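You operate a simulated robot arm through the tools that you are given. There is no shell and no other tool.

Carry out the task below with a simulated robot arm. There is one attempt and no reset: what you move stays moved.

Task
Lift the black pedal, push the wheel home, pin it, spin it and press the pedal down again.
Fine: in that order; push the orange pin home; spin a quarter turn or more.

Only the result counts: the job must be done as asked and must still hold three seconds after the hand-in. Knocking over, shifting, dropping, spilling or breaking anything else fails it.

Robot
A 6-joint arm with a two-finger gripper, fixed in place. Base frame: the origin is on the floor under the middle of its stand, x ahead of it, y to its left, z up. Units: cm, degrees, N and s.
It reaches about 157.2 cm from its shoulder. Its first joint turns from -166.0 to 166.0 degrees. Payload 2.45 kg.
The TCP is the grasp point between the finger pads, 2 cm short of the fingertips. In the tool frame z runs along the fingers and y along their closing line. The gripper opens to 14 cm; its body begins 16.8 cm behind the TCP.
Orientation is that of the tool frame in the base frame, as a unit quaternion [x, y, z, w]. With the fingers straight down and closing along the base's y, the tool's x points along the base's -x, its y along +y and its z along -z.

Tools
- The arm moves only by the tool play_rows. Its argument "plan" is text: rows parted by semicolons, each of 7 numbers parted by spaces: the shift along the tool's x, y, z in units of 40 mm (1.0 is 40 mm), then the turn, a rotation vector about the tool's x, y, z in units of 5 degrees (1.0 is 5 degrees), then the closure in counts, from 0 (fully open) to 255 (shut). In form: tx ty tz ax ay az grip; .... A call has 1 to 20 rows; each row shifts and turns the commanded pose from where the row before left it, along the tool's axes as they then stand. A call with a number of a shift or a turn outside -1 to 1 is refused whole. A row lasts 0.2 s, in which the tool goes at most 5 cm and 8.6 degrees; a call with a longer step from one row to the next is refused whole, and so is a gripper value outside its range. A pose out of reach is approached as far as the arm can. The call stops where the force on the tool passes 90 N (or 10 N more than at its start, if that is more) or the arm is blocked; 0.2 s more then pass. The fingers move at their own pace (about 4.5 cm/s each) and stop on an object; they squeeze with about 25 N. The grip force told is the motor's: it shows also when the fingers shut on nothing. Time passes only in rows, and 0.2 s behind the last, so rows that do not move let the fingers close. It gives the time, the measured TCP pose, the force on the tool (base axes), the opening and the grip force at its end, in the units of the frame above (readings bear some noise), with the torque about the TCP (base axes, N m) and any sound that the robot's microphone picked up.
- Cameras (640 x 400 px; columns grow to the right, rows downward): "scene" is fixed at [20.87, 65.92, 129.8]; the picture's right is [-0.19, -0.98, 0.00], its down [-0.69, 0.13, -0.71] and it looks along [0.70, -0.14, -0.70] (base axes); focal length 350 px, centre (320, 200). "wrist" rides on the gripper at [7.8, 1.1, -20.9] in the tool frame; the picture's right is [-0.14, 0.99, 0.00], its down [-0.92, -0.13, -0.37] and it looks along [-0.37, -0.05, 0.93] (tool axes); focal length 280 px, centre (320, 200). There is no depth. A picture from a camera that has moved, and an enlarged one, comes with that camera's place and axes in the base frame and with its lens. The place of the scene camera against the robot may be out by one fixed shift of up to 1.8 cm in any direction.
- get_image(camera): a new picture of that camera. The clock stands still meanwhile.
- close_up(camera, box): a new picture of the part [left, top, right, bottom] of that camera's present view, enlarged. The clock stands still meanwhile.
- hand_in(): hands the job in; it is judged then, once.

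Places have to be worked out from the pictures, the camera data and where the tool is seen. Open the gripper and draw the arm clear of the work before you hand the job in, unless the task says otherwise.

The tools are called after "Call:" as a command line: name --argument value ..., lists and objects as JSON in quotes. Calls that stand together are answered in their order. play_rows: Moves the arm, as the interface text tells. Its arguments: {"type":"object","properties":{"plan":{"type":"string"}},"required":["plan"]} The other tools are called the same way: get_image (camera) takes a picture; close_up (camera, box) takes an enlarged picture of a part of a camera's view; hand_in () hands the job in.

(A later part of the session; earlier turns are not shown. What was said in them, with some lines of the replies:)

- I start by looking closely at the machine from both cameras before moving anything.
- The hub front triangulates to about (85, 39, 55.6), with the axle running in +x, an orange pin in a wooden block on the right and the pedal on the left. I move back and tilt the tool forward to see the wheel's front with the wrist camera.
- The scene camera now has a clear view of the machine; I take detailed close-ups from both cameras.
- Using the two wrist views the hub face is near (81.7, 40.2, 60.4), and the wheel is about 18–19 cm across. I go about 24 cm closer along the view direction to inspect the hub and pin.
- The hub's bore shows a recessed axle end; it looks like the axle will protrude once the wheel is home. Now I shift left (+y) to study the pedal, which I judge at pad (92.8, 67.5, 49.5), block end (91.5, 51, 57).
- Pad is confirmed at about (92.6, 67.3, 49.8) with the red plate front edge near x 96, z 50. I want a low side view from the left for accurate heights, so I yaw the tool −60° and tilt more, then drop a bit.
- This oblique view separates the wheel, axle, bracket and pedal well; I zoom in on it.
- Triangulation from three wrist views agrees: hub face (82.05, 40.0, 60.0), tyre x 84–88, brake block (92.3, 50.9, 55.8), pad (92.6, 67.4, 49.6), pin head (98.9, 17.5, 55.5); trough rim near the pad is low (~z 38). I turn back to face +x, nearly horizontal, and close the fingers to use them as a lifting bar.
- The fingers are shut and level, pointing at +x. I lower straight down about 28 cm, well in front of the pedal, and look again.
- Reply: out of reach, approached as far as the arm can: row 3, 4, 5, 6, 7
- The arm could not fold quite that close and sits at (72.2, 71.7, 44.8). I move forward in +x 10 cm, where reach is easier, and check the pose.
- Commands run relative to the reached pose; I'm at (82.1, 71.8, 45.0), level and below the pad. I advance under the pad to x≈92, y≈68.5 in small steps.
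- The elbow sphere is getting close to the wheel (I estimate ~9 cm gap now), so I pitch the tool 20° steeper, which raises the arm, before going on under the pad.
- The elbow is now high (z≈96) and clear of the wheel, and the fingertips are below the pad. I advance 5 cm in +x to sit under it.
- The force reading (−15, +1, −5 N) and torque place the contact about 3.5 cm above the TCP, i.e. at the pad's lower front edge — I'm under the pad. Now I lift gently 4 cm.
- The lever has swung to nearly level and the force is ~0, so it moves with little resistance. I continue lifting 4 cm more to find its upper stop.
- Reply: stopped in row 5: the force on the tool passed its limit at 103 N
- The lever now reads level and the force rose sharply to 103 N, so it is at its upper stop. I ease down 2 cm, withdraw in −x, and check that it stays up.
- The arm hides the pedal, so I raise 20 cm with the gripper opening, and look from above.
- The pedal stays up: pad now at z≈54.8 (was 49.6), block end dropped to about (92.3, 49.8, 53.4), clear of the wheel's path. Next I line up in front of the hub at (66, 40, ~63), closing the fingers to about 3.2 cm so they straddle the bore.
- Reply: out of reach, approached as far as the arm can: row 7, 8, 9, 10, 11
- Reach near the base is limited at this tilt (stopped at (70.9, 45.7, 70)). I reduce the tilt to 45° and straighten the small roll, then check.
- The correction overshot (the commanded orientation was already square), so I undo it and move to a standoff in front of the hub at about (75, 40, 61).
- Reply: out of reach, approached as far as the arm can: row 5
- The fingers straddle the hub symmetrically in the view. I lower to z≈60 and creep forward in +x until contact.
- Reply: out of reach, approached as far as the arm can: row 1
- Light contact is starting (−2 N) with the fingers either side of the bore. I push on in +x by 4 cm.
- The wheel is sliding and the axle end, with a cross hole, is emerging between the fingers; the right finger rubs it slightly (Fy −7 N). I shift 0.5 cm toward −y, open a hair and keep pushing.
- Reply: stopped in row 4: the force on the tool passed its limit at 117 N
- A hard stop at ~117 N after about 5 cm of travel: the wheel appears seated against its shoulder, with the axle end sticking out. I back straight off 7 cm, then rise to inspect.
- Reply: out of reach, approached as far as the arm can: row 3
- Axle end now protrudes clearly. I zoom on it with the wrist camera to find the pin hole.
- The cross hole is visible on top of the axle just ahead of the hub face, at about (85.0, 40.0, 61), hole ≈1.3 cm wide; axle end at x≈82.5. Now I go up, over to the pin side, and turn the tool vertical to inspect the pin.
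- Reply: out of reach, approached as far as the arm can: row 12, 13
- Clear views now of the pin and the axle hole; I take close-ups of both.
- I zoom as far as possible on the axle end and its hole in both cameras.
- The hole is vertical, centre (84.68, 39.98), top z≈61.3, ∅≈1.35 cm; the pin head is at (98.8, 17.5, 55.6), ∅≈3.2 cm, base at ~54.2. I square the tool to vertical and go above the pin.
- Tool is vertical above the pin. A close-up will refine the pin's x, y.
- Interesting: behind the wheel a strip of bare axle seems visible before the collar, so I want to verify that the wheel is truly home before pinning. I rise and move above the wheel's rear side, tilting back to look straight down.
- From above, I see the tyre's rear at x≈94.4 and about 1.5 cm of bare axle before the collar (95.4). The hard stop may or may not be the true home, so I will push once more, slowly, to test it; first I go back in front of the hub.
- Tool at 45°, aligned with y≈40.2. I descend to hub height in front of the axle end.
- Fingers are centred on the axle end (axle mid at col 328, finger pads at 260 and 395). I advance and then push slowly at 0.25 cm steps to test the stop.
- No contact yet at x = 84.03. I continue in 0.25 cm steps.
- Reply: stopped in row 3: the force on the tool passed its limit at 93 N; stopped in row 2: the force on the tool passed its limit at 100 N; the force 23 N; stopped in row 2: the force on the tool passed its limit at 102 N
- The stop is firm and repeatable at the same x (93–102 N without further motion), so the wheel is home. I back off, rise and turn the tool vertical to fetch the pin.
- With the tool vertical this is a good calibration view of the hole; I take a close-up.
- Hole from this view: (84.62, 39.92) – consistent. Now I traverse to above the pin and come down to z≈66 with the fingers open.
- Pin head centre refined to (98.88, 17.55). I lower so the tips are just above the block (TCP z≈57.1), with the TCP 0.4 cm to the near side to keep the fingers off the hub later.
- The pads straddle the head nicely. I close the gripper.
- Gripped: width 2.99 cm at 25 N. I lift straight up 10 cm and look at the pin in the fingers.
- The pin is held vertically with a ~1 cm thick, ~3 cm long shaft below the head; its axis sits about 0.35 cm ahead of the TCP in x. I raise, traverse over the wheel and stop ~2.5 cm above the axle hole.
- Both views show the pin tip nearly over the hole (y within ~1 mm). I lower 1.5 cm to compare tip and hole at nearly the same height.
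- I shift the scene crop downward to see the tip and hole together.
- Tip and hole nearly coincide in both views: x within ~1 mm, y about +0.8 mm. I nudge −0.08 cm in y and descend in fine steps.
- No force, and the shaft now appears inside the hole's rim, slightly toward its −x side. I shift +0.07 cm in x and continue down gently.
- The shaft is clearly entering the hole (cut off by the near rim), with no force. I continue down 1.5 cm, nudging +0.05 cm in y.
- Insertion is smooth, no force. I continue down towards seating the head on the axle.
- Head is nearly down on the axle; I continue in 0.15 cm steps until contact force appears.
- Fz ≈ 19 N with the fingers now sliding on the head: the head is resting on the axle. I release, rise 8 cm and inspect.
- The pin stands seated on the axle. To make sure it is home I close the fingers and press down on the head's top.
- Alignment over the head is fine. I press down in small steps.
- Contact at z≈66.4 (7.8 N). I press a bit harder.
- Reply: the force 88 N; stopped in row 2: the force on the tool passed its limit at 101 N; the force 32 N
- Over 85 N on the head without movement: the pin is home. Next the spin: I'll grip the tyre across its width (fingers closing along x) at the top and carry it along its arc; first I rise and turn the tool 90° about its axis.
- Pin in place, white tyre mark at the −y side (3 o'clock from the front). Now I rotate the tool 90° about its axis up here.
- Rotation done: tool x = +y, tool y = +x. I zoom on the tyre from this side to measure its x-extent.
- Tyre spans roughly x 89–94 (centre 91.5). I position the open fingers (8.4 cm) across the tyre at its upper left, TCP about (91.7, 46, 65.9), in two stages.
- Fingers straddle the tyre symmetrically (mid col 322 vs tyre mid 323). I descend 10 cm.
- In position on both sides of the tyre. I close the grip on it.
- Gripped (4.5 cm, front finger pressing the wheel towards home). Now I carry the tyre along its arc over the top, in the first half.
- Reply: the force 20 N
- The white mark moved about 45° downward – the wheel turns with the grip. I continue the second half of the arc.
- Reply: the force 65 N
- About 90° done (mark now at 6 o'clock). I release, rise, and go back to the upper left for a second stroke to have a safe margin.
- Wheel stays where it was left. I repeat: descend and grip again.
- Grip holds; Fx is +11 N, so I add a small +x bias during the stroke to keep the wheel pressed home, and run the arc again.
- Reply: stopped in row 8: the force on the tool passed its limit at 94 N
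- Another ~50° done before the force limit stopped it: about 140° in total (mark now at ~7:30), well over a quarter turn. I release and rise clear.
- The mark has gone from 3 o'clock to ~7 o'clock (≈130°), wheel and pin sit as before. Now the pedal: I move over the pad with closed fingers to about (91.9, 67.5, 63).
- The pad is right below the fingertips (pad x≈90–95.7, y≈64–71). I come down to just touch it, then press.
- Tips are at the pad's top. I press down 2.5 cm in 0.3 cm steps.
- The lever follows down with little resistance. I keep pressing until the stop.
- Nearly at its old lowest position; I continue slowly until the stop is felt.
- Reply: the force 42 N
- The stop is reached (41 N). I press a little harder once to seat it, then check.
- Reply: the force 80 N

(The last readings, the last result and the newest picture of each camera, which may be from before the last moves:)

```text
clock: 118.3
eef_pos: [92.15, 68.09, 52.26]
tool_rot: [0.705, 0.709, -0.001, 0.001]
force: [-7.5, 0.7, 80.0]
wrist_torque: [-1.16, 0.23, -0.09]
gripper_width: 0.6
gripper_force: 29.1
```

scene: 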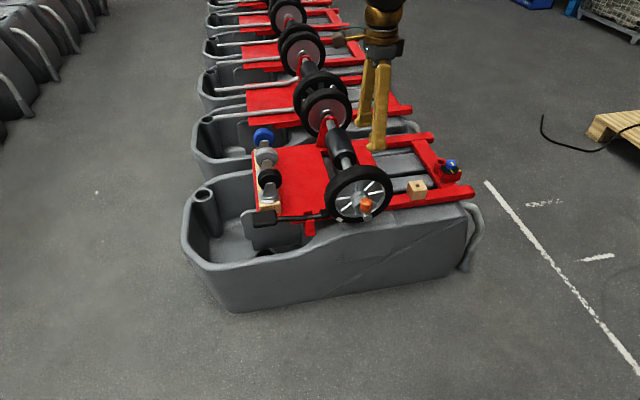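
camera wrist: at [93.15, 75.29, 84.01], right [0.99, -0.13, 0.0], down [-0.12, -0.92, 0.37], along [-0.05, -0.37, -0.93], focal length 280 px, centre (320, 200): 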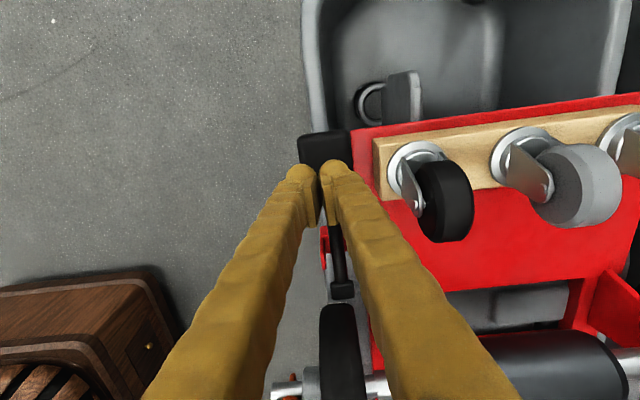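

80 N with almost no further travel: the pedal is down on its stop. I lift off straight up and check that it stays down.

Call:
play_rows --plan "0 0 -0.2 0 0 0 255; 0 0 -0.5 0 0 0 255; 0 0 -0.8 0 0 0 255; 0 0 -0.9 0 0 0 255; 0 0 -0.9 0 0 0 255; 0 0 -0.9 0 0 0 255; 0 0 -0.9 0 0 0 255; 0 0 0 0 0 0 0; 0 0 0 0 0 0 0"

Call:
close_up --camera "scene" --box '[210, 130, 410, 270]'

Call:
get_image --camera "wrist"

```text
clock: 120.3
eef_pos: [92.19, 68.2, 72.13]
tool_rot: [0.706, 0.709, -0.003, 0.0]
force: [0.3, -0.5, 0.1]
wrist_torque: [0.01, -0.01, 0.03]
gripper_width: 5.18
gripper_force: 0.0
```

```text
2.86 times, centred on (310, 200) of scene
camera zoom: at [20.87, 65.92, 129.8], right [-0.19, -0.98, 0.0], down [-0.69, 0.13, -0.71], along [0.7, -0.14, -0.7], focal length 1001 px, centre (349, 200)
```

zoom: 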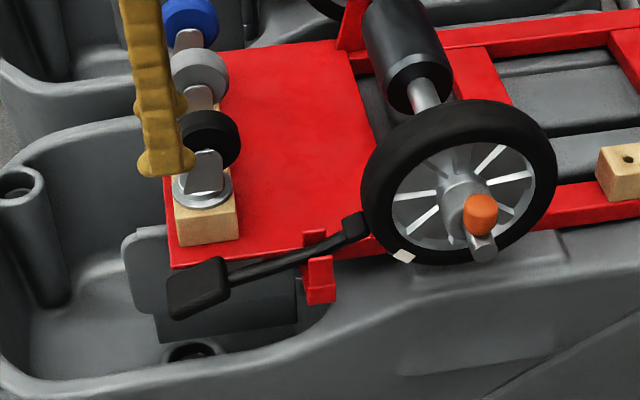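

```text
taken
camera wrist: at [93.26, 76.08, 92.97], right [0.99, -0.13, 0.0], down [-0.12, -0.92, 0.37], along [-0.05, -0.37, -0.93], focal length 280 px, centre (320, 200)
```

wrist: 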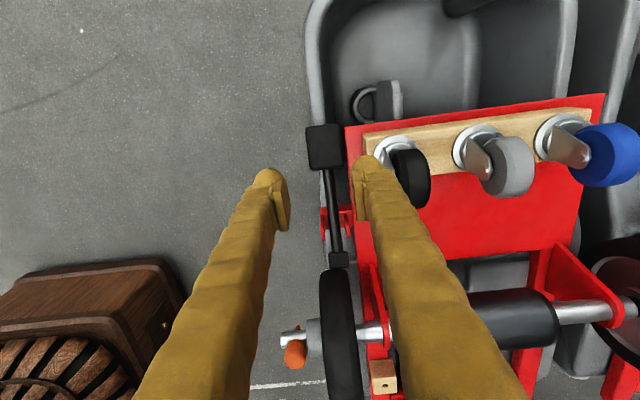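

The pedal stays down in its original place, the pin and wheel are unchanged. I open the gripper fully and draw the arm up and back, clear of the work.

Call:
play_rows --plan "0 0 -0.95 0 0 0 60; 0 0 -0.95 0 0 0 60; 0 0 -0.95 0 0 0 0; 0 0 -0.95 0 0 0 0; 0 -0.85 -0.3 0 0 0 0; 0 -0.85 -0.3 0 0 0 0; 0 -0.85 0 0 0 0 0; 0 -0.85 0 0 0 0 0; 0 -0.85 0 0 0 0 0; 0 -0.85 0 0 0 0 0; 0 -0.85 0 0 0 0 0; 0 0 0 0 0 0 0; 0 0 0 0 0 0 0"

Call:
get_image --camera "scene"

Call:
close_up --camera "scene" --box '[310, 150, 410, 230]'

Call:
get_image --camera "wrist"

```text
clock: 123.1
eef_pos: [68.18, 67.74, 89.51]
tool_rot: [0.705, 0.709, -0.003, 0.0]
force: [-0.8, 0.1, 0.2]
wrist_torque: [-0.03, 0.04, -0.02]
gripper_width: 14.0
gripper_force: 0.1
```

```text
taken
```

scene: 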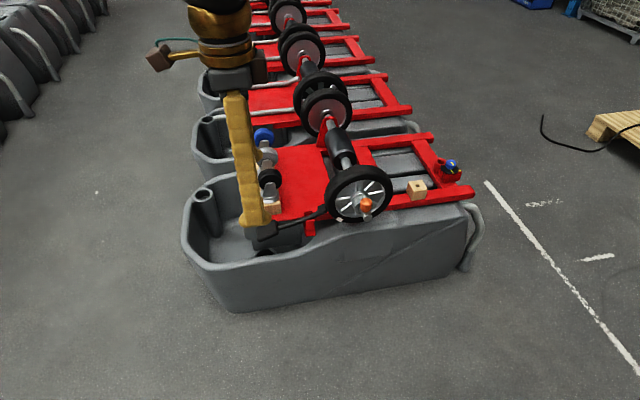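

```text
5.00 times, centred on (360, 190) of scene
camera zoom: at [20.87, 65.92, 129.8], right [-0.19, -0.98, 0.0], down [-0.69, 0.13, -0.71], along [0.7, -0.14, -0.7], focal length 1752 px, centre (120, 250)
```

zoom: 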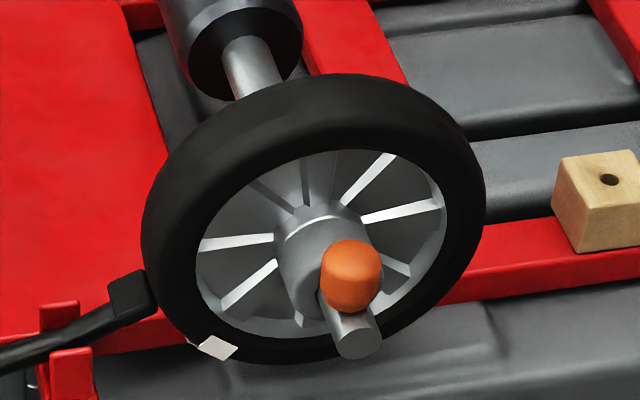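

```text
taken
camera wrist: at [69.22, 75.78, 110.43], right [0.99, -0.13, 0.0], down [-0.12, -0.92, 0.37], along [-0.05, -0.37, -0.93], focal length 280 px, centre (320, 200)
```

wrist: 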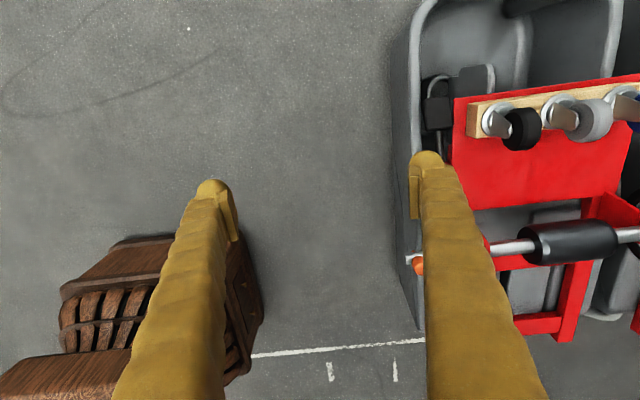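

Everything holds: the brake block is against the tyre, the pedal is down, the pin is seated in front of the hub, and the mark is about 130° from its start. The gripper is open and the arm is clear, so I hand in.

Call:
hand_in

```text
The job is handed in.
```

The job is handed in. All five steps were done in the order you asked; I don't have the verdict yet.

- **Pedal lifted:** I raised the pad by about 5 cm to its upper stop, and it stayed up when I let go.
- **Wheel home:** I pushed it in about 4.5 cm to a hard stop. A second push of 93–102 N moved it no further. About 1.5 cm of bare axle still shows between the wheel and the collar behind it, so I am relying on that hard stop as home.
- **Pin home:** The orange pin is through the axle hole in front of the hub, with its head on the axle. Pressing on it with more than 85 N moved it no further.
- **Wheel spun:** I turned it about 130°, judged by the white mark going from 3 o'clock to 7 o'clock. The second stroke stopped early at the force limit, but the quarter turn was already done.
- **Pedal pressed down:** I pushed it to its stop with 80 N. It stayed down where it began, with the brake block against the tyre.

Before handing in, I opened the gripper and drew the arm clear. In the last pictures nothing else looked moved.
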